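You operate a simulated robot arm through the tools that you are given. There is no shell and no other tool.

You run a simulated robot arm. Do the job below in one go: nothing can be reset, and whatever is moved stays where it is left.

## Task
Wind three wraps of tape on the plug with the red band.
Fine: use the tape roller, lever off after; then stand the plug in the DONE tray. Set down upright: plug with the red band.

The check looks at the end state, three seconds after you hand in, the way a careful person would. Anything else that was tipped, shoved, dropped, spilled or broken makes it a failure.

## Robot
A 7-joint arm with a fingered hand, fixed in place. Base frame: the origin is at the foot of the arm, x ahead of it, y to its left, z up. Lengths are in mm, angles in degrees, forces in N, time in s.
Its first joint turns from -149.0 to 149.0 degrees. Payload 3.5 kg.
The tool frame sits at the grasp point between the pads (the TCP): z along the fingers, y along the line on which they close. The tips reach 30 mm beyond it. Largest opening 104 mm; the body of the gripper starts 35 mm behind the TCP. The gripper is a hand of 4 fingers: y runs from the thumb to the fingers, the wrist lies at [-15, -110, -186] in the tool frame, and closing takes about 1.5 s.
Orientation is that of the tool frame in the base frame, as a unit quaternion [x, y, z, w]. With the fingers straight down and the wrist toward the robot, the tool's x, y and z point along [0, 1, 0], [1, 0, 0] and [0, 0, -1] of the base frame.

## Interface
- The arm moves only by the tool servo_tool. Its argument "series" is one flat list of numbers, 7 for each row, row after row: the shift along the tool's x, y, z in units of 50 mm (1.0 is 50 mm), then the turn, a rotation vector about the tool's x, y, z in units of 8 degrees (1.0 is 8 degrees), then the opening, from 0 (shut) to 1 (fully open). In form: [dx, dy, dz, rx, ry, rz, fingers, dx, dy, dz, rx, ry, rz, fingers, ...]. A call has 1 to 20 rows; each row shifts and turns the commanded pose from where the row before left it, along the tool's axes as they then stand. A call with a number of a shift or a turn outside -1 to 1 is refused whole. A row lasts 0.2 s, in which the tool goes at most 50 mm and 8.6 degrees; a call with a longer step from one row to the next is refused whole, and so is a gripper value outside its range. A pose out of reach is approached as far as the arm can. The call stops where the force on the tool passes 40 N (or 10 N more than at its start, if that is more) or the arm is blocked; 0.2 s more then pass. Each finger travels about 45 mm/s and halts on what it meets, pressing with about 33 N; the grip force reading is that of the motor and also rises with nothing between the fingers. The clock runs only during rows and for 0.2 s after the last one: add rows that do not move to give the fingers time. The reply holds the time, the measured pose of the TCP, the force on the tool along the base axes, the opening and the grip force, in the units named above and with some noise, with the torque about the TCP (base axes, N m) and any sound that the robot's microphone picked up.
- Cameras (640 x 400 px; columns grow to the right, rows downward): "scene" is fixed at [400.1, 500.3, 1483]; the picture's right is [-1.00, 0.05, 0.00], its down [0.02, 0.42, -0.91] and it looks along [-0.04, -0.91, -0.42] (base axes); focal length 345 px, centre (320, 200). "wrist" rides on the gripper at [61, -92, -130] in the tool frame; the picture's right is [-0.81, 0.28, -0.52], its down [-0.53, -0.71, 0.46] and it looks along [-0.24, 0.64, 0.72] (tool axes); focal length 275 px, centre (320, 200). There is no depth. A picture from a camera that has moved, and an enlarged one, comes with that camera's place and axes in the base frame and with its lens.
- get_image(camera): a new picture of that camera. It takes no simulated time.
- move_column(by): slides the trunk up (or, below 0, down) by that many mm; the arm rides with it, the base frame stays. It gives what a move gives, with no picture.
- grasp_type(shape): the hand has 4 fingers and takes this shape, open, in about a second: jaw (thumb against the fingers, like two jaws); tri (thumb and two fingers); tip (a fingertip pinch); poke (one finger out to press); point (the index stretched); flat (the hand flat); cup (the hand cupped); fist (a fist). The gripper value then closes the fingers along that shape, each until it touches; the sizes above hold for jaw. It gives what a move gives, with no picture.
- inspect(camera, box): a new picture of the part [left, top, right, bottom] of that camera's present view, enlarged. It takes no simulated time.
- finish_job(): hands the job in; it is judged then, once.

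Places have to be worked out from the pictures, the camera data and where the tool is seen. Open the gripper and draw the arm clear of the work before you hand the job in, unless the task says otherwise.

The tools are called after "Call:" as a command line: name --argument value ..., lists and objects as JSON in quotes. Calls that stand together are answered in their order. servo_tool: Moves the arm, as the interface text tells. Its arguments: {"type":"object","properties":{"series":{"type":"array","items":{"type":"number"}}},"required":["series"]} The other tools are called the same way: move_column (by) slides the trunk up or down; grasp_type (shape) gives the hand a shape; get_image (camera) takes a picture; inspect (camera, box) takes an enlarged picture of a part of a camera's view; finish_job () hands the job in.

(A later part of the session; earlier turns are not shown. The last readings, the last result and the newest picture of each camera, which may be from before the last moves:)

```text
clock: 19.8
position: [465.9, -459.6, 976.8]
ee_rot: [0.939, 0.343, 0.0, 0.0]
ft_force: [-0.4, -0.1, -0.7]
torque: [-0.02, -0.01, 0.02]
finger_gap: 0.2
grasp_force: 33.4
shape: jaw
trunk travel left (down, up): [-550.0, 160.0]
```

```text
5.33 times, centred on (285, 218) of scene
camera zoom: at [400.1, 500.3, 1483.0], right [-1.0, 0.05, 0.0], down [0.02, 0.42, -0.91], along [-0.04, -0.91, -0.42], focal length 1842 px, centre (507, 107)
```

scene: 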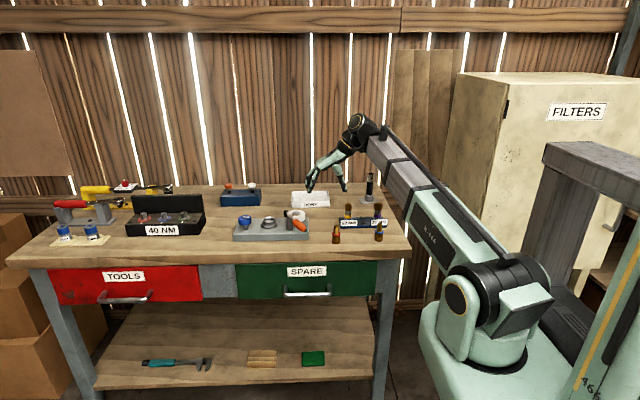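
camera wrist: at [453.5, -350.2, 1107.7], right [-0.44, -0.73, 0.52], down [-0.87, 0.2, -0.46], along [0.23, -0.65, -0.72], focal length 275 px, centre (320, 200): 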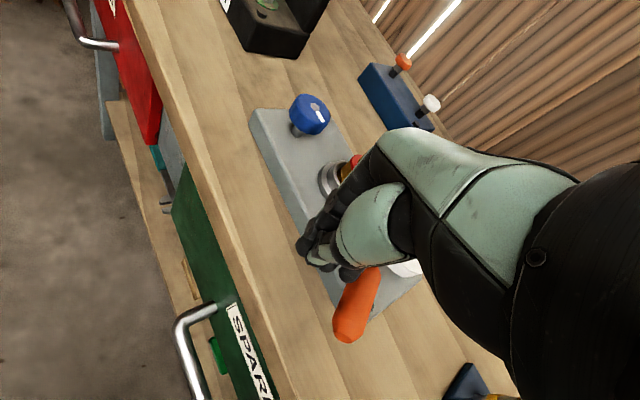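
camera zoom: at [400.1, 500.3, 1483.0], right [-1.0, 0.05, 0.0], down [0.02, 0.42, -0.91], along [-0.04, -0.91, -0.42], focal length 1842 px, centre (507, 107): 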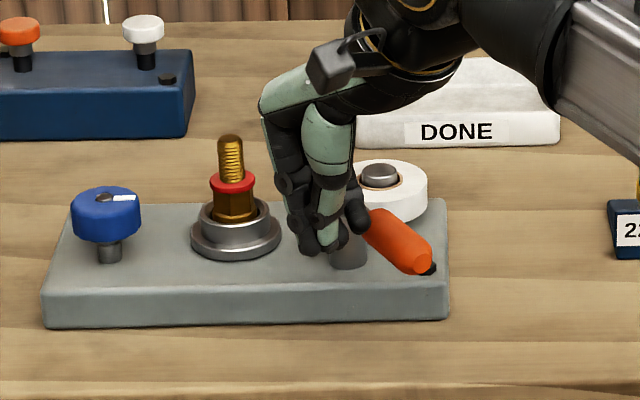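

The third finger is just beside the handle, so I back off about 10 mm before lowering the closed fingers to handle height.

Call:
servo_tool --series '[0.2, 0, 0, 0, 0, 0, 0, 0, 0, 0.3, 0, 0, 0, 0, 0, 0, 0.27, 0, 0, 0, 0, 0, 0, 0, 0, 0, 0, 0]'

Call:
inspect --camera "scene" --box '[255, 190, 335, 245]'

Call:
inspect --camera "wrist" --box '[240, 120, 440, 360]'

```text
clock: 20.8
position: [472.1, -453.0, 951.2]
ee_rot: [0.939, 0.343, 0.001, 0.0]
ft_force: [-0.1, -0.4, 0.4]
torque: [0.0, 0.03, 0.01]
finger_gap: 0.0
grasp_force: 32.6
shape: jaw
trunk travel left (down, up): [-550.0, 160.0]
```

```text
7.27 times, centred on (295, 218) of scene
camera zoom: at [400.1, 500.3, 1483.0], right [-1.0, 0.05, 0.0], down [0.02, 0.42, -0.91], along [-0.04, -0.91, -0.42], focal length 2511 px, centre (502, 73)
```

zoom: 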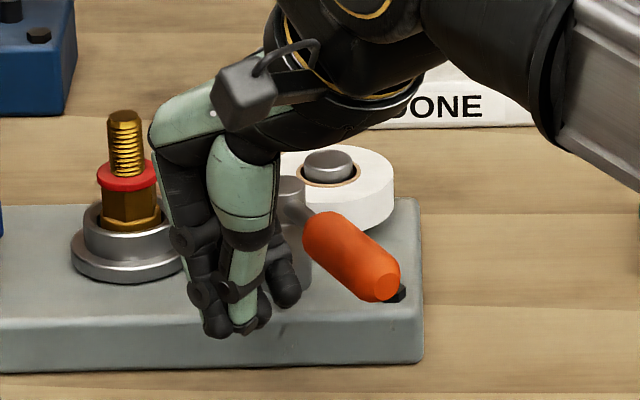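

```text
1.67 times, centred on (340, 240) of wrist
camera zoom: at [460.9, -344.0, 1080.5], right [-0.44, -0.73, 0.52], down [-0.87, 0.2, -0.46], along [0.23, -0.65, -0.72], focal length 459 px, centre (287, 133)
```

zoom: 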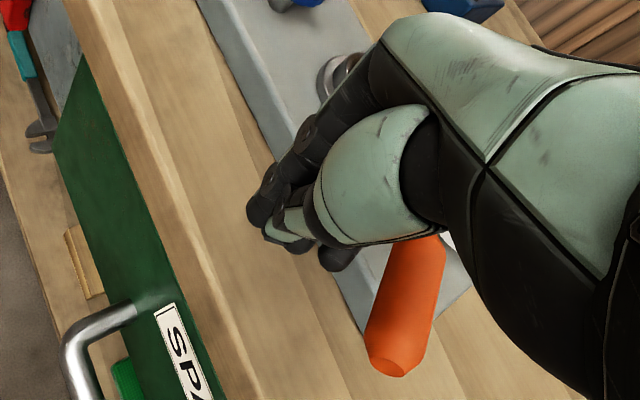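

The fingers are now at handle height with a clear gap on the handle's +x side. I push along the handle's arc for about 20° and see how the lever moves.

Call:
servo_tool --series '[-0.139, -0.068, 0, 0, 0, 0, 0, -0.139, -0.068, 0, 0, 0, 0, 0, -0.127, -0.043, 0, 0, 0, 0, 0, -0.127, -0.043, 0, 0, 0, 0, 0, -0.134, -0.02, 0, 0, 0, 0, 0, -0.134, -0.02, 0, 0, 0, 0, 0, 0, 0, 0, 0, 0, 0, 0]'

Call:
inspect --camera "scene" --box '[255, 190, 335, 245]'

Call:
inspect --camera "wrist" --box '[240, 120, 440, 360]'

```text
clock: 22.4
position: [432.7, -468.0, 949.3]
ee_rot: [0.94, 0.342, 0.001, 0.0]
ft_force: [-0.5, 0.5, 0.4]
torque: [-0.01, 0.0, 0.01]
finger_gap: 0.3
grasp_force: 33.3
shape: jaw
trunk travel left (down, up): [-550.0, 160.0]
```

```text
7.27 times, centred on (295, 218) of scene
camera zoom: at [400.1, 500.3, 1483.0], right [-1.0, 0.05, 0.0], down [0.02, 0.42, -0.91], along [-0.04, -0.91, -0.42], focal length 2511 px, centre (502, 73)
```

zoom: 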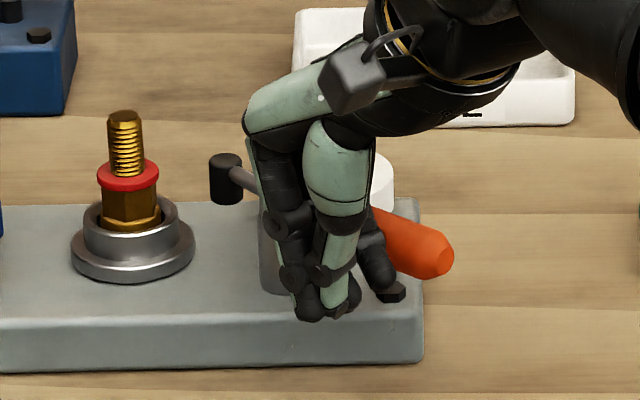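

```text
1.67 times, centred on (340, 240) of wrist
camera zoom: at [421.6, -359.4, 1078.8], right [-0.44, -0.73, 0.52], down [-0.87, 0.2, -0.46], along [0.23, -0.65, -0.72], focal length 459 px, centre (287, 133)
```

zoom: 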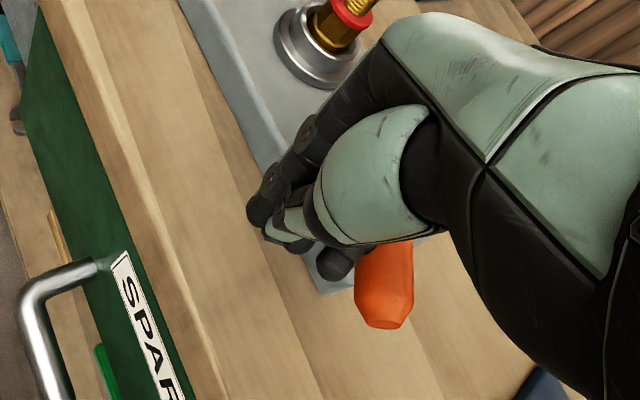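

The lever swings freely with almost no force. I keep pushing along the arc toward the roller facing the cup.

Call:
servo_tool --series '[-0.135, 0.003, 0, 0, 0, 0, 0, -0.135, 0.003, 0, 0, 0, 0, 0, -0.131, 0.027, 0, 0, 0, 0, 0, -0.131, 0.027, 0, 0, 0, 0, 0, 0, 0, 0, 0, 0, 0, 0]'

Call:
inspect --camera "scene" --box '[255, 190, 335, 245]'

Call:
inspect --camera "wrist" --box '[240, 120, 440, 360]'

```text
clock: 23.6
position: [415.8, -487.1, 947.4]
ee_rot: [0.939, 0.343, 0.001, 0.0]
ft_force: [0.0, -0.1, 0.5]
torque: [-0.01, -0.01, 0.0]
finger_gap: 0.0
grasp_force: 33.0
shape: jaw
trunk travel left (down, up): [-550.0, 160.0]
```

```text
7.27 times, centred on (295, 218) of scene
camera zoom: at [400.1, 500.3, 1483.0], right [-1.0, 0.05, 0.0], down [0.02, 0.42, -0.91], along [-0.04, -0.91, -0.42], focal length 2511 px, centre (502, 73)
```

zoom: 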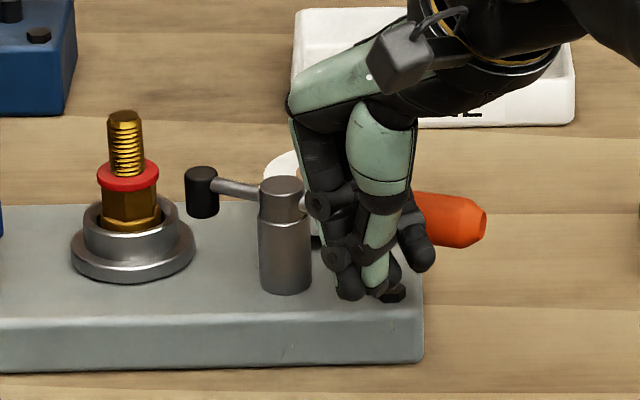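

```text
1.67 times, centred on (340, 240) of wrist
camera zoom: at [403.6, -378.3, 1078.2], right [-0.44, -0.73, 0.52], down [-0.87, 0.2, -0.46], along [0.23, -0.65, -0.72], focal length 459 px, centre (287, 133)
```

zoom: 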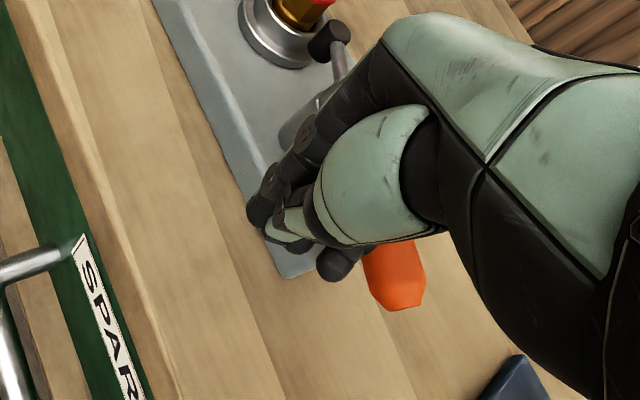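

The roller arm is now nearly facing the plug. I push on gently to find the end of its travel.

Call:
servo_tool --series '[-0.076, 0.027, 0, 0, 0, 0, 0, -0.076, 0.027, 0, 0, 0, 0, 0, -0.054, 0.028, 0, 0, 0, 0, 0, -0.054, 0.028, 0, 0, 0, 0, 0, 0, 0, 0, 0, 0, 0, 0]'

Call:
inspect --camera "scene" --box '[255, 190, 335, 245]'

Call:
inspect --camera "wrist" --box '[240, 80, 440, 320]'

```text
clock: 24.8
position: [410.4, -499.1, 949.3]
ee_rot: [0.939, 0.343, -0.001, 0.0]
ft_force: [5.5, 6.9, 1.9]
torque: [0.01, 0.01, 0.04]
finger_gap: 0.1
grasp_force: 33.3
shape: jaw
trunk travel left (down, up): [-550.0, 160.0]
```

```text
7.27 times, centred on (295, 218) of scene
camera zoom: at [400.1, 500.3, 1483.0], right [-1.0, 0.05, 0.0], down [0.02, 0.42, -0.91], along [-0.04, -0.91, -0.42], focal length 2511 px, centre (502, 73)
```

zoom: 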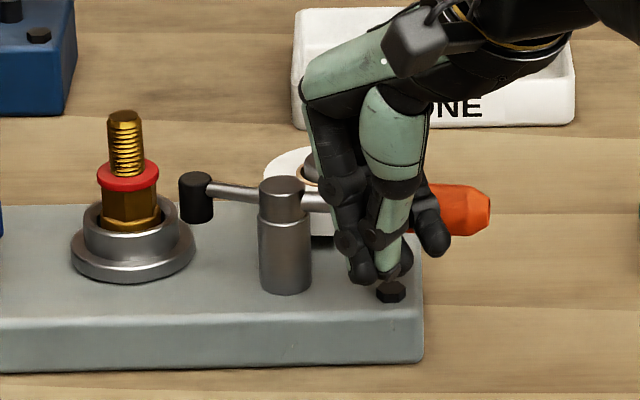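

```text
1.67 times, centred on (340, 200) of wrist
camera zoom: at [398.0, -390.4, 1079.3], right [-0.44, -0.73, 0.52], down [-0.87, 0.2, -0.46], along [0.23, -0.65, -0.72], focal length 459 px, centre (287, 200)
```

zoom: 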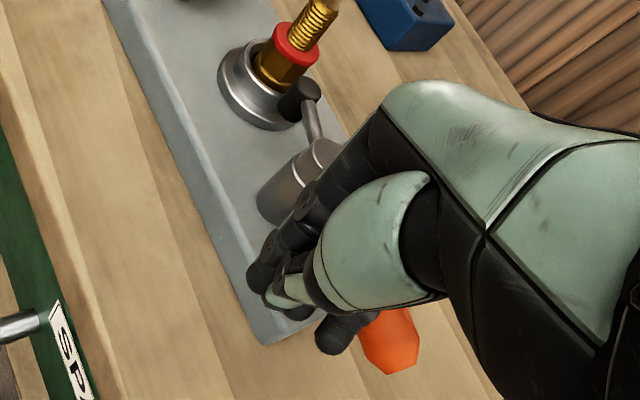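

There is now about 9 N of resistance, which suggests the lever's end stop. I push 3 mm more to confirm.

Call:
servo_tool --series '[-0.04, 0.025, 0, 0, 0, 0, 0, -0.03, 0.015, 0, 0, 0, 0, 0, 0, 0, 0, 0, 0, 0, 0]'

Call:
inspect --camera "scene" --box '[255, 190, 335, 245]'

```text
clock: 25.6
position: [407.7, -501.0, 950.5]
ee_rot: [0.939, 0.343, 0.0, -0.001]
ft_force: [9.8, 18.7, 2.0]
torque: [0.12, -0.05, 0.09]
finger_gap: 0.0
grasp_force: 33.1
shape: jaw
trunk travel left (down, up): [-550.0, 160.0]
```

```text
7.27 times, centred on (295, 218) of scene
camera zoom: at [400.1, 500.3, 1483.0], right [-1.0, 0.05, 0.0], down [0.02, 0.42, -0.91], along [-0.04, -0.91, -0.42], focal length 2511 px, centre (502, 73)
```

zoom: 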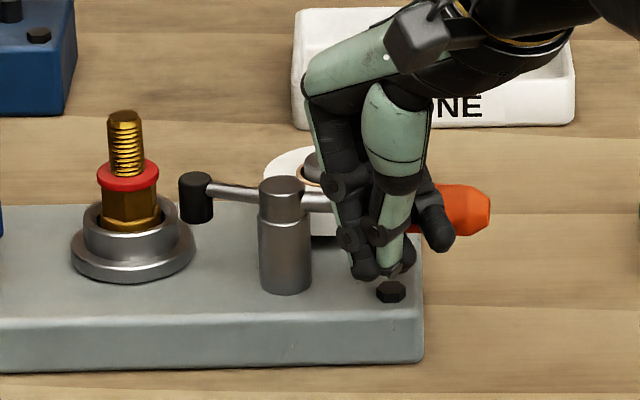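

The force climbs to about 21 N with no more movement, so the lever is fully on against its stop. I back off, rise, and move over the blue knob with the hand opening.

Call:
servo_tool --series '[0.15, -0.07, 0, 0, 0, 0, 0, 0.15, -0.07, 0, 0, 0, 0, 0, 0, 0, -0.5, 0, 0, 0, 0, 0, 0, -0.5, 0, 0, 0, 0, 0, 0, -0.5, 0, 0, 0, 0, 0, 0, -0.5, 0, 0, 0, 0, 0.4056, 0.711, 0, 0, 0, 0, 0.7, 0.4056, 0.711, 0, 0, 0, 0, 0.7, 0.4056, 0.711, 0, 0, 0, 0, 0.7, 0.4056, 0.711, 0, 0, 0, 0, 0.7, 0.4056, 0.711, 0, 0, 0, 0, 0.7, 0, 0, 0, 0, 0, 0, 0.7, 0, 0, 0, 0, 0, 0, 0.7]'

Call:
get_image --camera "wrist"

Call:
inspect --camera "scene" --box '[225, 180, 325, 250]'

```text
clock: 28.4
position: [603.0, -559.6, 1049.3]
ee_rot: [0.939, 0.343, 0.0, 0.0]
ft_force: [1.2, -0.5, -0.7]
torque: [0.0, 0.02, 0.02]
finger_gap: 72.7
grasp_force: 0.1
shape: jaw
trunk travel left (down, up): [-550.0, 160.0]
```

```text
taken
camera wrist: at [592.2, -450.5, 1180.1], right [-0.44, -0.73, 0.52], down [-0.87, 0.2, -0.46], along [0.23, -0.65, -0.72], focal length 275 px, centre (320, 200)
```

wrist: 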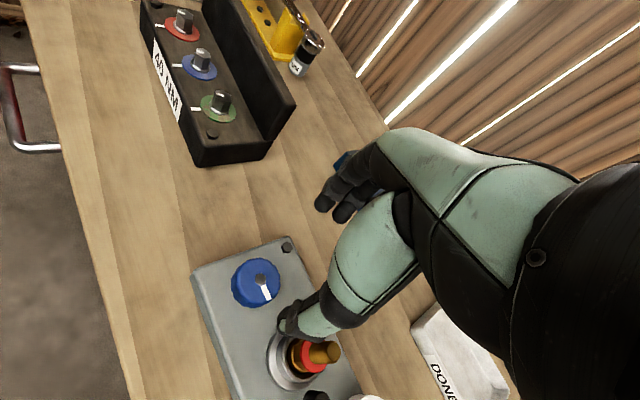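

```text
5.71 times, centred on (275, 215) of scene
camera zoom: at [400.1, 500.3, 1483.0], right [-1.0, 0.05, 0.0], down [0.02, 0.42, -0.91], along [-0.04, -0.91, -0.42], focal length 1973 px, centre (577, 114)
```

zoom: 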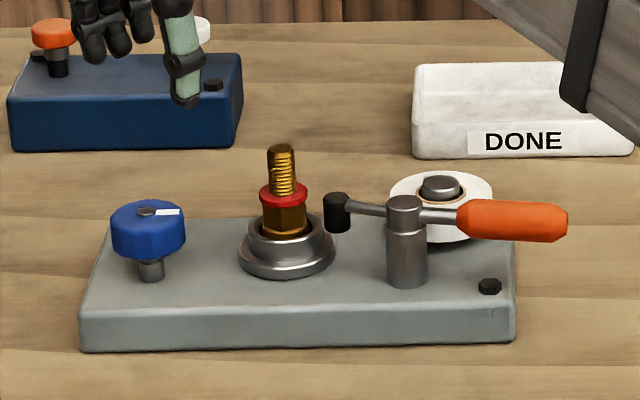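

The lever stays in the on position. I zoom in on the knob to place it relative to the hand.

Call:
inspect --camera "wrist" --box '[200, 230, 320, 330]'

Call:
inspect --camera "scene" --box '[235, 205, 275, 240]'

```text
4.00 times, centred on (260, 280) of wrist
camera zoom: at [592.2, -450.5, 1180.1], right [-0.44, -0.73, 0.52], down [-0.87, 0.2, -0.46], along [0.23, -0.65, -0.72], focal length 1101 px, centre (560, -120)
```

zoom: 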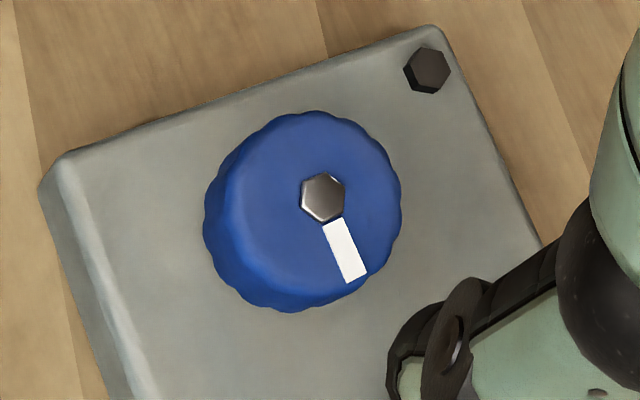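

```text
11.43 times, centred on (255, 222) of scene
camera zoom: at [400.1, 500.3, 1483.0], right [-1.0, 0.05, 0.0], down [0.02, 0.42, -0.91], along [-0.04, -0.91, -0.42], focal length 3947 px, centre (1063, -57)
```

zoom: 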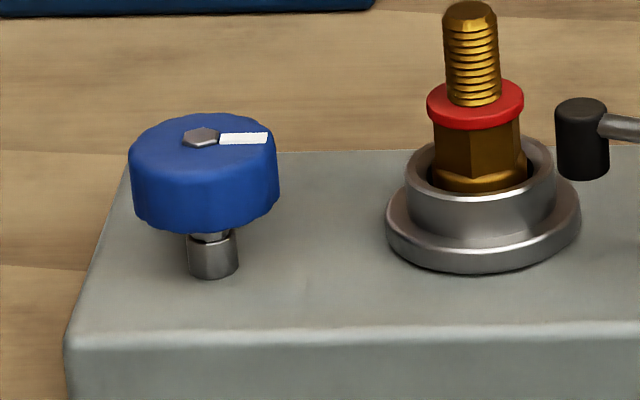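

The knob axis comes out at (610.6, -559.3) from both cameras, with its top at z ≈ 932. I centre over it and, still high, turn the hand counter-clockwise to test how far the wrist can go for a long clockwise stroke.

Call:
servo_tool --series '[0.109, 0.076, 0, 0, 0, 0, 0.7, 0, 0, 0, 0, 0, -0.99, 0.7, 0, 0, 0, 0, 0, -0.99, 0.7, 0, 0, 0, 0, 0, -0.99, 0.7, 0, 0, 0, 0, 0, -0.99, 0.7, 0, 0, 0, 0, 0, -0.99, 0.7, 0, 0, 0, 0, 0, -0.99, 0.7, 0, 0, 0, 0, 0, -0.99, 0.7, 0, 0, 0, 0, 0, -0.99, 0.7, 0, 0, 0, 0, 0, -0.99, 0.7, 0, 0, 0, 0, 0, -0.99, 0.7, 0, 0, 0, 0, 0, -0.99, 0.7, 0, 0, 0, 0, 0, 0, 0.7]'

Call:
get_image --camera "scene"

Call:
get_image --camera "wrist"

```text
clock: 31.2
position: [612.5, -558.3, 1047.7]
ee_rot: [0.444, 0.896, -0.001, -0.001]
ft_force: [0.2, 0.1, 0.2]
torque: [0.01, 0.01, -0.01]
finger_gap: 72.8
grasp_force: 0.1
shape: jaw
trunk travel left (down, up): [-550.0, 160.0]
```

```text
taken
```

scene: 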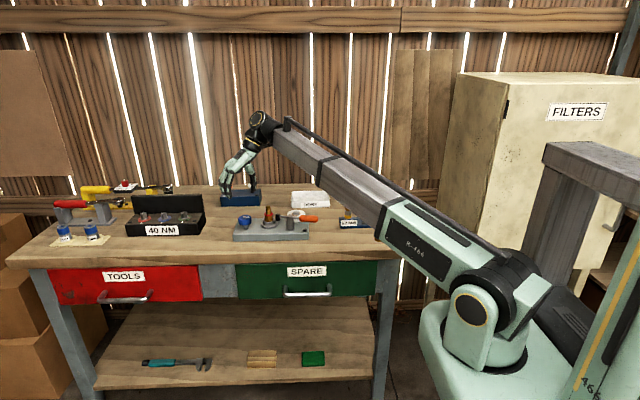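

```text
taken
camera wrist: at [502.8, -566.6, 1179.0], right [0.71, -0.48, 0.52], down [-0.24, -0.86, -0.46], along [0.66, 0.2, -0.72], focal length 275 px, centre (320, 200)
```

wrist: 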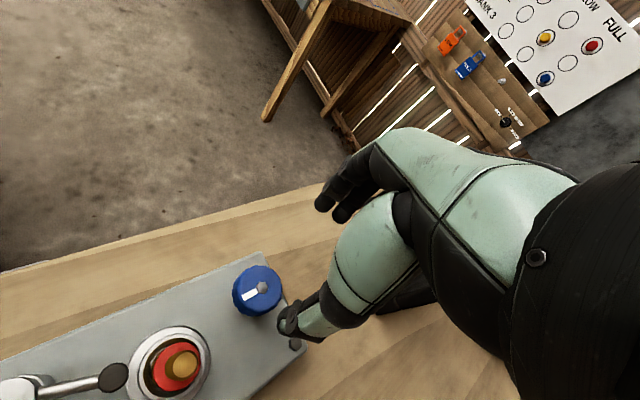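

The wrist reaches yaw +37° without trouble. I check the centring over the knob from this orientation.

Call:
inspect --camera "wrist" --box '[200, 230, 320, 330]'

```text
4.00 times, centred on (260, 280) of wrist
camera zoom: at [502.8, -566.6, 1179.0], right [0.71, -0.48, 0.52], down [-0.24, -0.86, -0.46], along [0.66, 0.2, -0.72], focal length 1101 px, centre (560, -120)
```

zoom: 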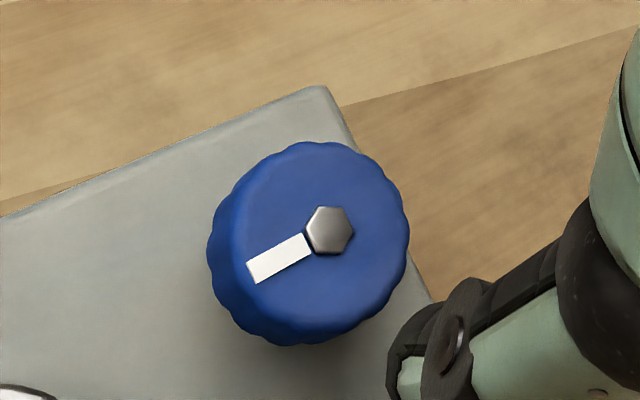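

The knob is within 3 mm of the TCP, so I correct and lower around it with the fingers half open, TCP to about z = 926.

Call:
servo_tool --series '[0.022, -0.05, 0, 0, 0, 0, 0.6, 0, 0, 0.7, 0, 0, 0, 0.6, 0, 0, 0.7, 0, 0, 0, 0.6, 0, 0, 0.6, 0, 0, 0, 0.6, 0, 0, 0.42, 0, 0, 0, 0.6, 0, 0, 0, 0, 0, 0, 0.6]'

Call:
inspect --camera "scene" --box '[225, 185, 305, 245]'

Call:
inspect --camera "wrist" --box '[220, 160, 400, 330]'

```text
clock: 32.6
position: [609.4, -559.0, 926.3]
ee_rot: [0.444, 0.896, 0.0, 0.0]
ft_force: [0.5, -0.1, 0.2]
torque: [-0.02, -0.01, 0.0]
finger_gap: 62.7
grasp_force: 0.0
shape: jaw
trunk travel left (down, up): [-550.0, 160.0]
```

```text
6.67 times, centred on (265, 215) of scene
camera zoom: at [400.1, 500.3, 1483.0], right [-1.0, 0.05, 0.0], down [0.02, 0.42, -0.91], along [-0.04, -0.91, -0.42], focal length 2302 px, centre (687, 100)
```

zoom: 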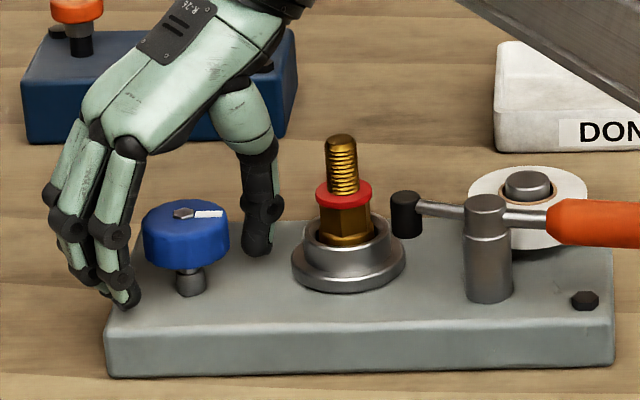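

```text
2.35 times, centred on (310, 245) of wrist
camera zoom: at [500.9, -567.6, 1057.0], right [0.71, -0.48, 0.52], down [-0.25, -0.86, -0.46], along [0.66, 0.2, -0.72], focal length 648 px, centre (344, 94)
```

zoom: 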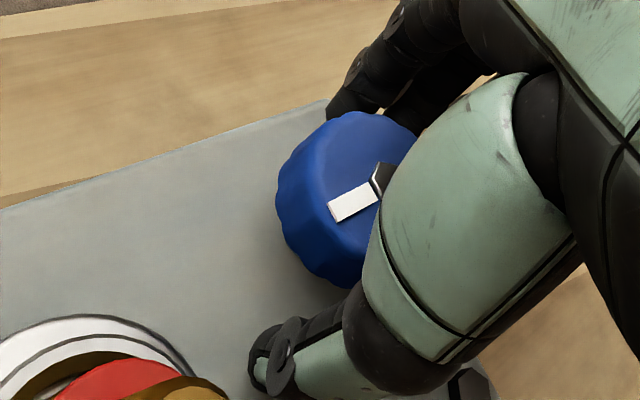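

The fingers straddle the knob properly, clear of the cup and plug. I close on the knob.

Call:
servo_tool --series '[0, 0, 0, 0, 0, 0, 0.5, 0, 0, 0, 0, 0, 0, 0.4, 0, 0, 0, 0, 0, 0, 0.3, 0, 0, 0, 0, 0, 0, 0.2, 0, 0, 0, 0, 0, 0, 0.1, 0, 0, 0, 0, 0, 0, 0]'

Call:
inspect --camera "scene" --box '[225, 185, 305, 245]'

```text
clock: 34.0
position: [609.4, -561.2, 925.8]
ee_rot: [0.444, 0.896, -0.001, -0.001]
ft_force: [-5.8, -1.0, -14.9]
torque: [-0.03, 0.12, 0.04]
finger_gap: 30.4
grasp_force: 32.8
shape: jaw
trunk travel left (down, up): [-550.0, 160.0]
```

```text
6.67 times, centred on (265, 215) of scene
camera zoom: at [400.1, 500.3, 1483.0], right [-1.0, 0.05, 0.0], down [0.02, 0.42, -0.91], along [-0.04, -0.91, -0.42], focal length 2302 px, centre (687, 100)
```

zoom: 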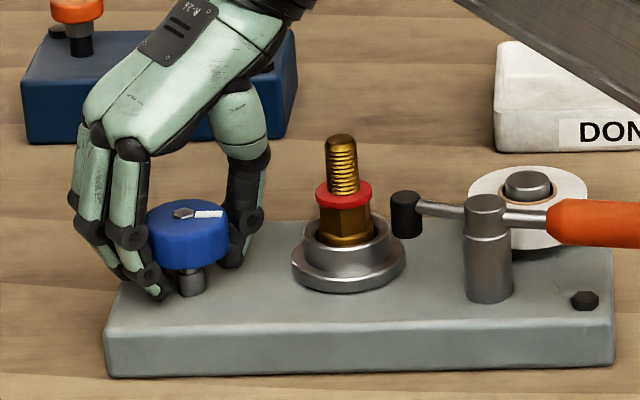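

The grip is firm, but the fingertips hook under the knob rim with about 15 N of vertical pull, so I lower 2 mm to relax it. Then I turn clockwise about 40° as a test and watch for sound, torque and movement.

Call:
servo_tool --series '[0, 0, 0.04, 0, 0, 0, 0, 0, 0, 0, 0, 0, 0.6, 0, 0, 0, 0, 0, 0, 0.9, 0, 0, 0, 0, 0, 0, 1, 0, 0, 0, 0, 0, 0, 1, 0, 0, 0, 0, 0, 0, 1, 0, 0, 0, 0, 0, 0, 0.5, 0, 0, 0, 0, 0, 0, 0, 0]'

Call:
inspect --camera "scene" --box '[225, 185, 305, 245]'

Call:
inspect --camera "scene" --box '[260, 195, 300, 225]'

```text
clock: 35.8
position: [609.4, -558.4, 924.8]
ee_rot: [0.724, 0.69, 0.0, -0.003]
ft_force: [-12.1, 19.5, -30.3]
torque: [0.52, 0.25, 0.89]
finger_gap: 25.7
grasp_force: 32.6
shape: jaw
trunk travel left (down, up): [-550.0, 160.0]
```

```text
6.67 times, centred on (265, 215) of scene
camera zoom: at [400.1, 500.3, 1483.0], right [-1.0, 0.05, 0.0], down [0.02, 0.42, -0.91], along [-0.04, -0.91, -0.42], focal length 2302 px, centre (687, 100)
```

zoom: 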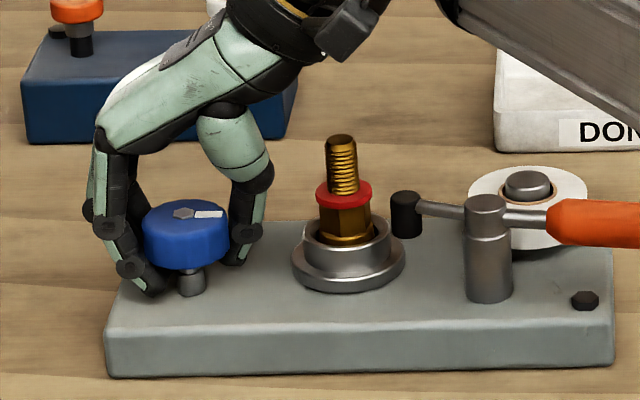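

```text
13.33 times, centred on (280, 210) of scene
camera zoom: at [400.1, 500.3, 1483.0], right [-1.0, 0.05, 0.0], down [0.02, 0.42, -0.91], along [-0.04, -0.91, -0.42], focal length 4604 px, centre (853, 67)
```

zoom: 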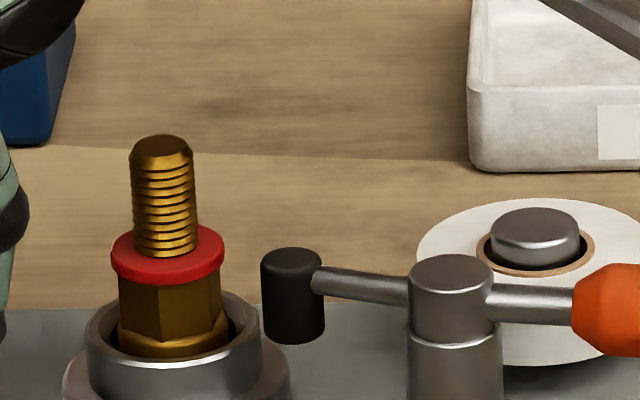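

The hand turned 40° but the pointer did not move. The reaction was about 0.9 N·m with a strong downward pull, so clockwise looks blocked and the fingertips slipped under the rim. I release, raise so the fingertips grip only the knob's side, re-grip, and then try counter-clockwise.

Call:
servo_tool --series '[0, 0, 0, 0, 0, 0, 0.2, 0, 0, 0, 0, 0, 0, 0.4, 0, 0, 0, 0, 0, 0, 0.6, 0, 0, 0, 0, 0, 0, 0.6, 0, 0, -0.15, 0, 0, 0, 0.6, 0, 0, -0.15, 0, 0, 0, 0.6, 0, 0, 0, 0, 0, 0, 0.6]'

Call:
inspect --camera "scene" --box '[225, 185, 305, 245]'

Call:
inspect --camera "wrist" --box '[220, 160, 400, 330]'

```text
clock: 37.4
position: [610.8, -559.3, 940.3]
ee_rot: [0.724, 0.69, 0.001, 0.0]
ft_force: [-0.1, 0.1, -1.0]
torque: [-0.02, -0.02, 0.0]
finger_gap: 62.1
grasp_force: 0.1
shape: jaw
trunk travel left (down, up): [-550.0, 160.0]
```

```text
6.67 times, centred on (265, 215) of scene
camera zoom: at [400.1, 500.3, 1483.0], right [-1.0, 0.05, 0.0], down [0.02, 0.42, -0.91], along [-0.04, -0.91, -0.42], focal length 2302 px, centre (687, 100)
```

zoom: 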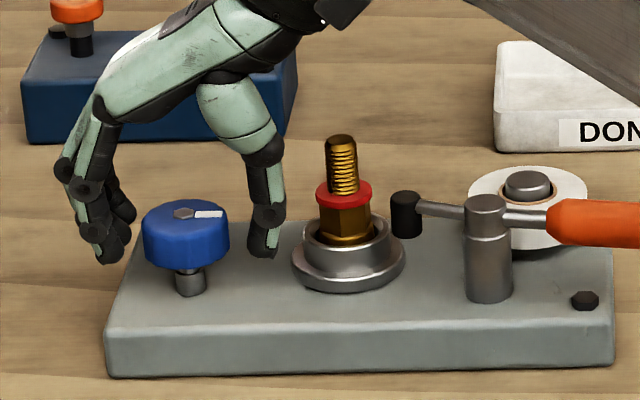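

```text
2.35 times, centred on (310, 245) of wrist
camera zoom: at [522.2, -493.9, 1070.9], right [0.23, -0.82, 0.52], down [-0.74, -0.5, -0.46], along [0.63, -0.28, -0.72], focal length 648 px, centre (344, 94)
```

zoom: 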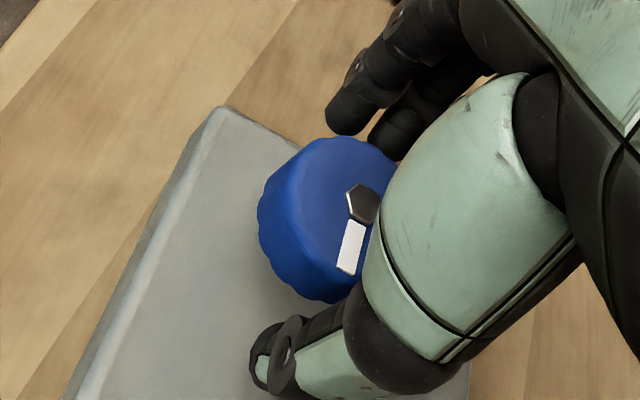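

The pointer is where it was at the start. Now I close with only the fingertips on the knob's side and turn counter-clockwise about 40°.

Call:
servo_tool --series '[0, 0, 0, 0, 0, 0, 0.45, 0, 0, 0, 0, 0, 0, 0.3, 0, 0, 0, 0, 0, 0, 0.15, 0, 0, 0, 0, 0, 0, 0, 0, 0, 0, 0, 0, 0, 0, 0, 0, 0, 0, 0, -0.6, 0, 0, 0, 0, 0, 0, -0.9, 0, 0, 0, 0, 0, 0, -1, 0, 0, 0, 0, 0, 0, -1, 0, 0, 0, 0, 0, 0, -1, 0, 0, 0, 0, 0, 0, -0.5, 0, 0, 0, 0, 0, 0, 0, 0]'

Call:
inspect --camera "scene" --box '[225, 185, 305, 245]'

Call:
inspect --camera "scene" --box '[260, 195, 300, 225]'

```text
clock: 40.0
position: [609.4, -560.1, 940.0]
ee_rot: [0.444, 0.896, 0.0, 0.0]
ft_force: [-4.4, 1.4, -3.0]
torque: [0.04, 0.1, -0.03]
finger_gap: 35.5
grasp_force: 33.1
shape: jaw
trunk travel left (down, up): [-550.0, 160.0]
```

```text
6.67 times, centred on (265, 215) of scene
camera zoom: at [400.1, 500.3, 1483.0], right [-1.0, 0.05, 0.0], down [0.02, 0.42, -0.91], along [-0.04, -0.91, -0.42], focal length 2302 px, centre (687, 100)
```

zoom: 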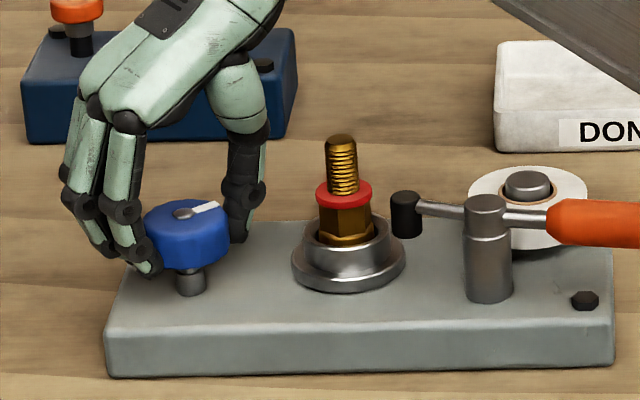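

```text
13.33 times, centred on (280, 210) of scene
camera zoom: at [400.1, 500.3, 1483.0], right [-1.0, 0.05, 0.0], down [0.02, 0.42, -0.91], along [-0.04, -0.91, -0.42], focal length 4604 px, centre (853, 67)
```

zoom: 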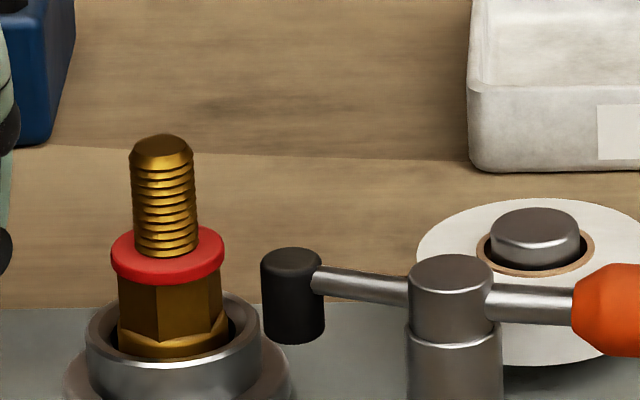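

Counter-clockwise works: the pointer turned about 30° with little resistance. I open, swing the hand back clockwise 136°, and then take a long counter-clockwise stroke.

Call:
servo_tool --series '[0, 0, 0, 0, 0, 0, 0.55, 0, 0, 0, 0, 0, 0, 0.55, 0, 0, 0, 0, 0, 0, 0.55, 0, 0, 0, 0, 0, 1, 0.55, 0, 0, 0, 0, 0, 1, 0.55, 0, 0, 0, 0, 0, 1, 0.55, 0, 0, 0, 0, 0, 1, 0.55, 0, 0, 0, 0, 0, 1, 0.55, 0, 0, 0, 0, 0, 1, 0.55, 0, 0, 0, 0, 0, 1, 0.55, 0, 0, 0, 0, 0, 1, 0.55, 0, 0, 0, 0, 0, 1, 0.55, 0, 0, 0, 0, 0, 1, 0.55, 0, 0, 0, 0, 0, 1, 0.55, 0, 0, 0, 0, 0, 1, 0.55, 0, 0, 0, 0, 0, 1, 0.55, 0, 0, 0, 0, 0, 1, 0.55, 0, 0, 0, 0, 0, 1, 0.55, 0, 0, 0, 0, 0, 1, 0.55, 0, 0, 0, 0, 0, 1, 0.55]'

Call:
inspect --camera "scene" --box '[225, 185, 305, 245]'

Call:
inspect --camera "wrist" --box '[220, 160, 400, 330]'

```text
clock: 44.2
position: [608.7, -559.0, 941.7]
ee_rot: [0.997, -0.079, 0.0, 0.0]
ft_force: [0.6, -0.6, -0.4]
torque: [-0.02, 0.01, -0.01]
finger_gap: 56.8
grasp_force: 0.0
shape: jaw
trunk travel left (down, up): [-550.0, 160.0]
```

```text
6.67 times, centred on (265, 215) of scene
camera zoom: at [400.1, 500.3, 1483.0], right [-1.0, 0.05, 0.0], down [0.02, 0.42, -0.91], along [-0.04, -0.91, -0.42], focal length 2302 px, centre (687, 100)
```

zoom: 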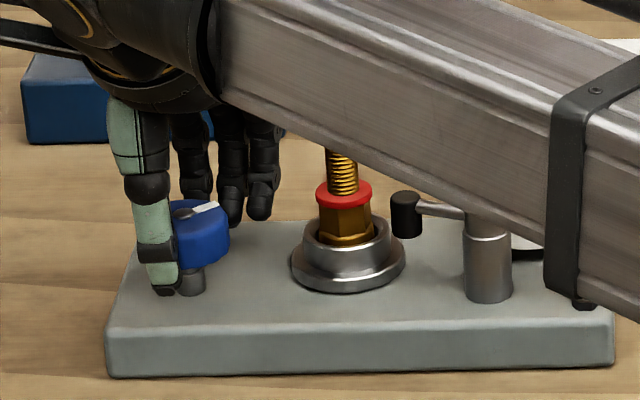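

```text
2.35 times, centred on (310, 245) of wrist
camera zoom: at [685.0, -478.9, 1070.9], right [-0.84, -0.15, 0.52], down [-0.42, 0.79, -0.46], along [-0.34, -0.6, -0.72], focal length 648 px, centre (344, 94)
```

zoom: 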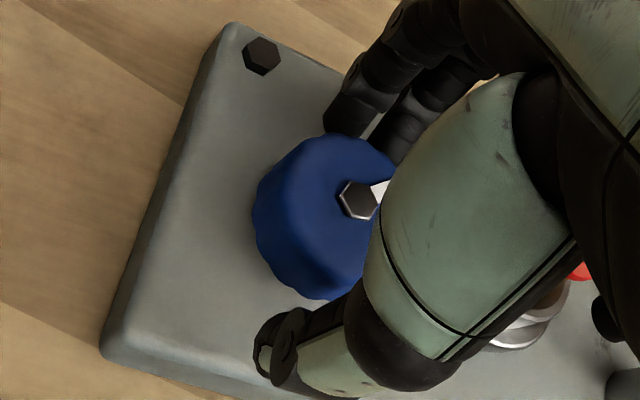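

The hand is at yaw -99° with the forearm well above and in front of the work. I close on the knob and turn 136° counter-clockwise.

Call:
servo_tool --series '[0, 0, 0, 0, 0, 0, 0.2, 0, 0, 0, 0, 0, 0, 0, 0, 0, 0, 0, 0, 0, 0, 0, 0, 0, 0, 0, -0.8, 0, 0, 0, 0, 0, 0, -1, 0, 0, 0, 0, 0, 0, -1, 0, 0, 0, 0, 0, 0, -1, 0, 0, 0, 0, 0, 0, -1, 0, 0, 0, 0, 0, 0, -1, 0, 0, 0, 0, 0, 0, -1, 0, 0, 0, 0, 0, 0, -1, 0, 0, 0, 0, 0, 0, -1, 0, 0, 0, 0, 0, 0, -1, 0, 0, 0, 0, 0, 0, -1, 0, 0, 0, 0, 0, 0, -1, 0, 0, 0, 0, 0, 0, -1, 0, 0, 0, 0, 0, 0, -1, 0, 0, 0, 0, 0, 0, -1, 0, 0, 0, 0, 0, 0, -1, 0, 0, 0, 0, 0, 0, -1, 0]'

Call:
inspect --camera "scene" --box '[225, 185, 305, 245]'

Call:
inspect --camera "wrist" --box '[220, 160, 400, 330]'

```text
clock: 48.4
position: [610.6, -560.4, 940.2]
ee_rot: [0.456, 0.89, 0.001, 0.001]
ft_force: [-4.4, -6.9, -0.7]
torque: [-0.16, 0.12, -0.08]
finger_gap: 34.9
grasp_force: 32.6
shape: jaw
trunk travel left (down, up): [-550.0, 160.0]
```

```text
6.67 times, centred on (265, 215) of scene
camera zoom: at [400.1, 500.3, 1483.0], right [-1.0, 0.05, 0.0], down [0.02, 0.42, -0.91], along [-0.04, -0.91, -0.42], focal length 2302 px, centre (687, 100)
```

zoom: 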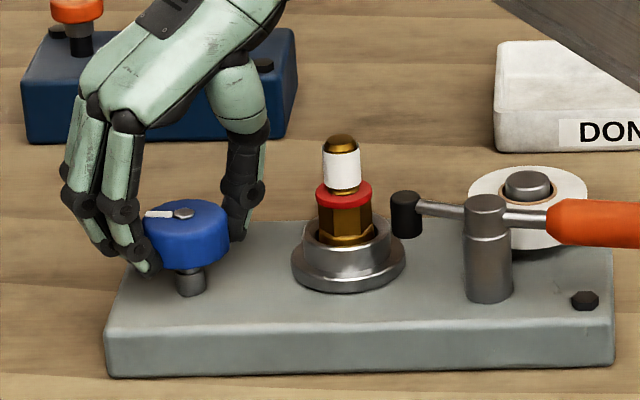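

```text
2.35 times, centred on (310, 245) of wrist
camera zoom: at [500.3, -564.7, 1070.8], right [0.7, -0.5, 0.52], down [-0.27, -0.85, -0.46], along [0.67, 0.18, -0.72], focal length 648 px, centre (344, 94)
```

zoom: 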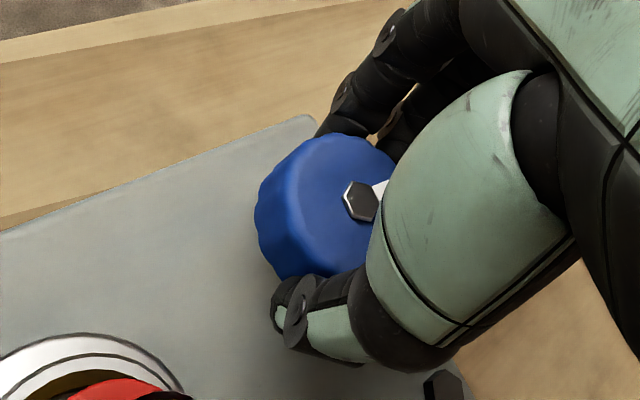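

A white layer of tape has appeared on the thread after roughly half a turn. I zoom in to see what it shows.

Call:
inspect --camera "scene" --box '[260, 195, 300, 225]'

Call:
inspect --camera "scene" --box '[235, 205, 265, 230]'

```text
13.33 times, centred on (280, 210) of scene
camera zoom: at [400.1, 500.3, 1483.0], right [-1.0, 0.05, 0.0], down [0.02, 0.42, -0.91], along [-0.04, -0.91, -0.42], focal length 4604 px, centre (853, 67)
```

zoom: 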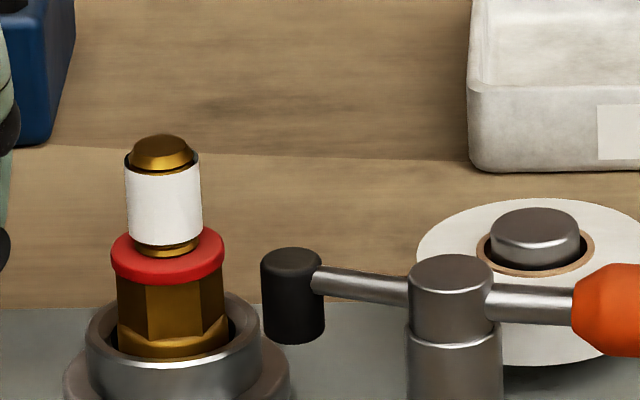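

```text
16.00 times, centred on (250, 218) of scene
camera zoom: at [400.1, 500.3, 1483.0], right [-1.0, 0.05, 0.0], down [0.02, 0.42, -0.91], along [-0.04, -0.91, -0.42], focal length 5525 px, centre (1440, -80)
```

zoom: 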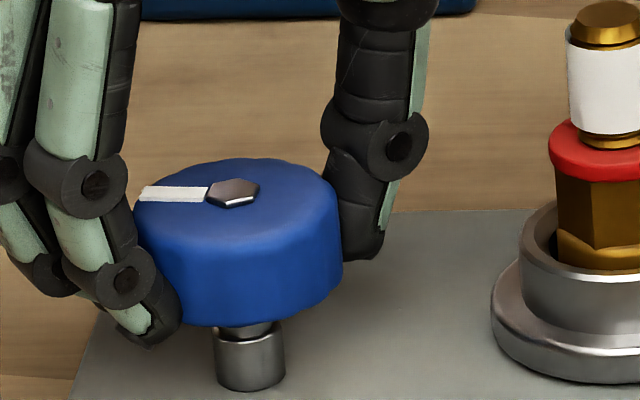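

To measure tape build-up I take a very tight zoom of the taped thread as a reference.

Call:
inspect --camera "scene" --box '[264, 203, 278, 215]'

```text
16.00 times, centred on (271, 209) of scene
camera zoom: at [400.1, 500.3, 1483.0], right [-1.0, 0.05, 0.0], down [0.02, 0.42, -0.91], along [-0.04, -0.91, -0.42], focal length 5525 px, centre (1104, 56)
```

zoom: 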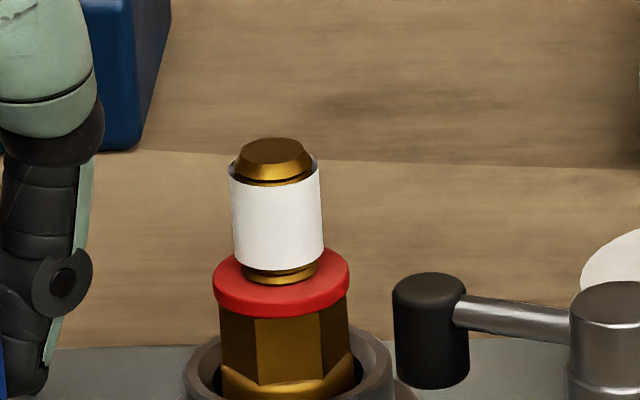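

The tape diameter is about 20 mm against 17 mm for the bare thread. I expect one wrap per full knob turn and will track the pointer. I open and swing back for the next stroke.

Call:
servo_tool --series '[0, 0, 0, 0, 0, 0, 0.55, 0, 0, 0, 0, 0, 0, 0.55, 0, 0, 0, 0, 0, 0, 0.55, 0, 0, 0, 0, 0, 1, 0.55, 0, 0, 0, 0, 0, 1, 0.55, 0, 0, 0, 0, 0, 1, 0.55, 0, 0, 0, 0, 0, 1, 0.55, 0, 0, 0, 0, 0, 1, 0.55, 0, 0, 0, 0, 0, 1, 0.55, 0, 0, 0, 0, 0, 1, 0.55, 0, 0, 0, 0, 0, 1, 0.55, 0, 0, 0, 0, 0, 1, 0.55, 0, 0, 0, 0, 0, 1, 0.55, 0, 0, 0, 0, 0, 1, 0.55, 0, 0, 0, 0, 0, 1, 0.55, 0, 0, 0, 0, 0, 1, 0.55, 0, 0, 0, 0, 0, 1, 0.55, 0, 0, 0, 0, 0, 1, 0.55, 0, 0, 0, 0, 0, 1, 0.55, 0, 0, 0, 0, 0, 1, 0.55]'

Call:
inspect --camera "scene" --box '[240, 205, 268, 230]'

Call:
inspect --camera "wrist" --box '[220, 160, 400, 330]'

```text
clock: 52.6
position: [609.8, -560.1, 940.9]
ee_rot: [0.996, -0.092, 0.0, 0.0]
ft_force: [-0.1, -0.3, -0.3]
torque: [-0.02, -0.02, 0.02]
finger_gap: 56.5
grasp_force: 0.0
shape: jaw
trunk travel left (down, up): [-550.0, 160.0]
```

```text
16.00 times, centred on (254, 218) of scene
camera zoom: at [400.1, 500.3, 1483.0], right [-1.0, 0.05, 0.0], down [0.02, 0.42, -0.91], along [-0.04, -0.91, -0.42], focal length 5525 px, centre (1376, -80)
```

zoom: 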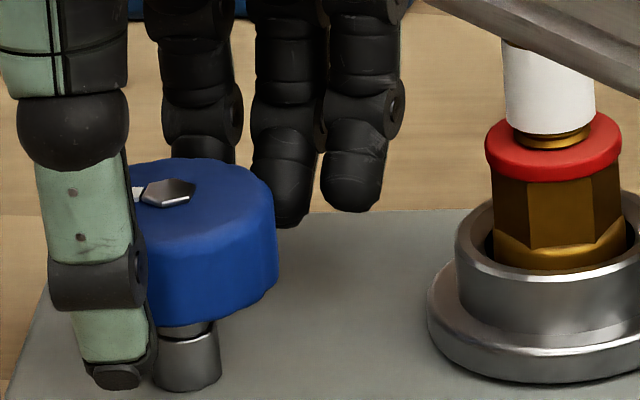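

```text
2.35 times, centred on (310, 245) of wrist
camera zoom: at [687.9, -481.3, 1071.0], right [-0.85, -0.12, 0.52], down [-0.39, 0.8, -0.46], along [-0.36, -0.59, -0.72], focal length 648 px, centre (344, 94)
```

zoom: 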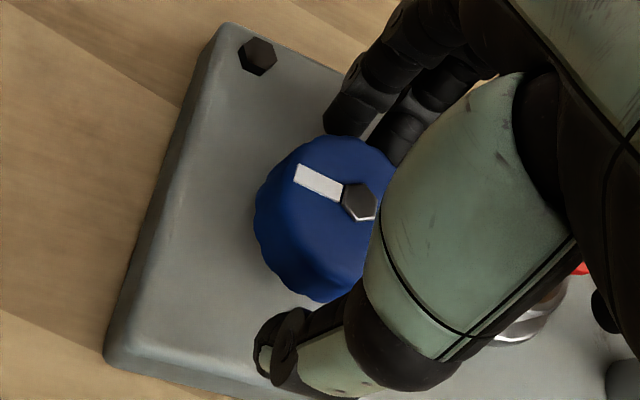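

The pointer now points along about -6°, against 179° at the start, so the knob has turned about 175° in total. I close and take the next counter-clockwise stroke of 134°.

Call:
servo_tool --series '[0, 0, 0, 0, 0, 0, 0.2, 0, 0, 0, 0, 0, 0, 0, 0, 0, 0, 0, 0, 0, 0, 0, 0, 0, 0, 0, -0.8, 0, 0, 0, 0, 0, 0, -1, 0, 0, 0, 0, 0, 0, -1, 0, 0, 0, 0, 0, 0, -1, 0, 0, 0, 0, 0, 0, -1, 0, 0, 0, 0, 0, 0, -1, 0, 0, 0, 0, 0, 0, -1, 0, 0, 0, 0, 0, 0, -1, 0, 0, 0, 0, 0, 0, -1, 0, 0, 0, 0, 0, 0, -1, 0, 0, 0, 0, 0, 0, -1, 0, 0, 0, 0, 0, 0, -1, 0, 0, 0, 0, 0, 0, -1, 0, 0, 0, 0, 0, 0, -1, 0, 0, 0, 0, 0, 0, -1, 0, 0, 0, 0, 0, 0, -1, 0, 0, 0, 0, 0, 0, -1, 0]'

Call:
inspect --camera "scene" --box '[264, 203, 278, 215]'

Call:
inspect --camera "scene" --box '[235, 205, 265, 230]'

```text
clock: 56.8
position: [609.3, -560.5, 942.0]
ee_rot: [0.469, 0.883, 0.001, 0.001]
ft_force: [-2.0, -6.3, -1.4]
torque: [-0.11, -0.01, -0.08]
finger_gap: 34.9
grasp_force: 33.2
shape: jaw
trunk travel left (down, up): [-550.0, 160.0]
```

```text
16.00 times, centred on (271, 209) of scene
camera zoom: at [400.1, 500.3, 1483.0], right [-1.0, 0.05, 0.0], down [0.02, 0.42, -0.91], along [-0.04, -0.91, -0.42], focal length 5525 px, centre (1104, 56)
```

zoom: 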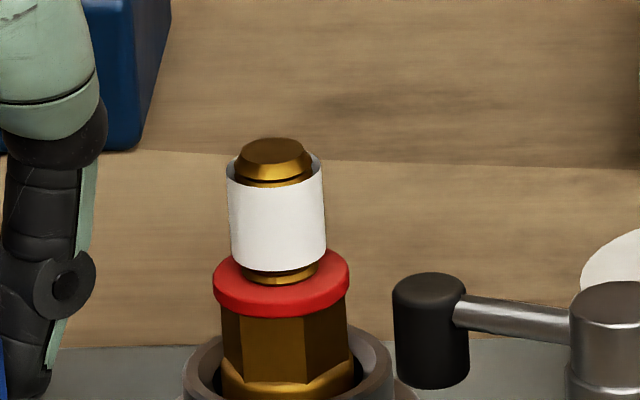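

```text
16.00 times, centred on (250, 218) of scene
camera zoom: at [400.1, 500.3, 1483.0], right [-1.0, 0.05, 0.0], down [0.02, 0.42, -0.91], along [-0.04, -0.91, -0.42], focal length 5525 px, centre (1440, -80)
```

zoom: 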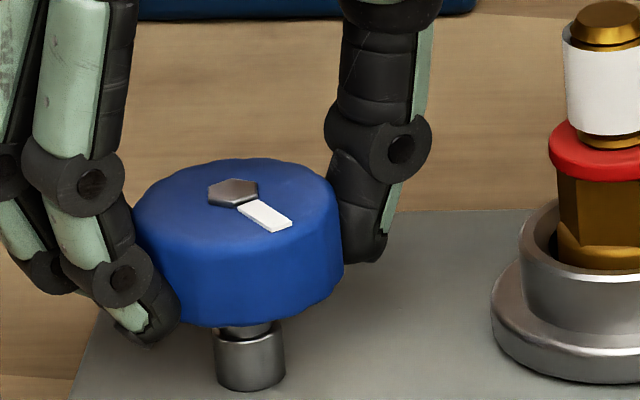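

The tape grew from about 92 to 98 px across while the knob went from 175° to about 305°. I need to know whether the growth is continuous or stepped, so I swing back and then turn in smaller increments around the one-turn mark.

Call:
servo_tool --series '[0, 0, 0, 0, 0, 0, 0.55, 0, 0, 0, 0, 0, 0, 0.55, 0, 0, 0, 0, 0, 0, 0.55, 0, 0, 0, 0, 0, 1, 0.55, 0, 0, 0, 0, 0, 1, 0.55, 0, 0, 0, 0, 0, 1, 0.55, 0, 0, 0, 0, 0, 1, 0.55, 0, 0, 0, 0, 0, 1, 0.55, 0, 0, 0, 0, 0, 1, 0.55, 0, 0, 0, 0, 0, 1, 0.55, 0, 0, 0, 0, 0, 1, 0.55, 0, 0, 0, 0, 0, 1, 0.55, 0, 0, 0, 0, 0, 1, 0.55, 0, 0, 0, 0, 0, 1, 0.55, 0, 0, 0, 0, 0, 1, 0.55, 0, 0, 0, 0, 0, 1, 0.55, 0, 0, 0, 0, 0, 1, 0.55, 0, 0, 0, 0, 0, 1, 0.55, 0, 0, 0, 0, 0, 1, 0.55, 0, 0, 0, 0, 0, 1, 0.55]'

Call:
inspect --camera "wrist" --box '[220, 160, 400, 330]'

```text
clock: 61.0
position: [609.3, -560.3, 941.0]
ee_rot: [0.994, -0.106, 0.001, 0.0]
ft_force: [-0.5, -0.1, 0.6]
torque: [0.0, -0.02, 0.0]
finger_gap: 56.7
grasp_force: 0.0
shape: jaw
trunk travel left (down, up): [-550.0, 160.0]
```

```text
2.35 times, centred on (310, 245) of wrist
camera zoom: at [689.3, -483.6, 1071.1], right [-0.85, -0.1, 0.52], down [-0.37, 0.81, -0.46], along [-0.37, -0.58, -0.72], focal length 648 px, centre (344, 94)
```

zoom: 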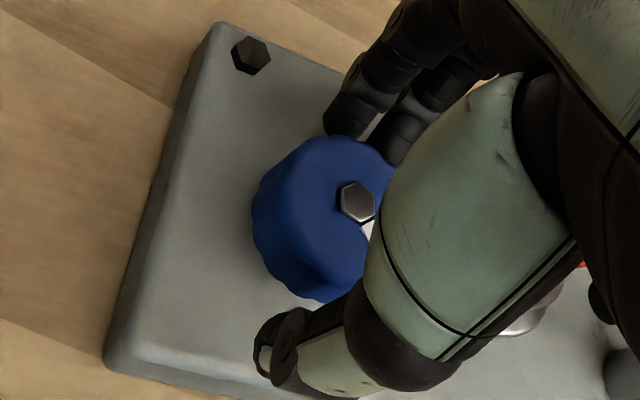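

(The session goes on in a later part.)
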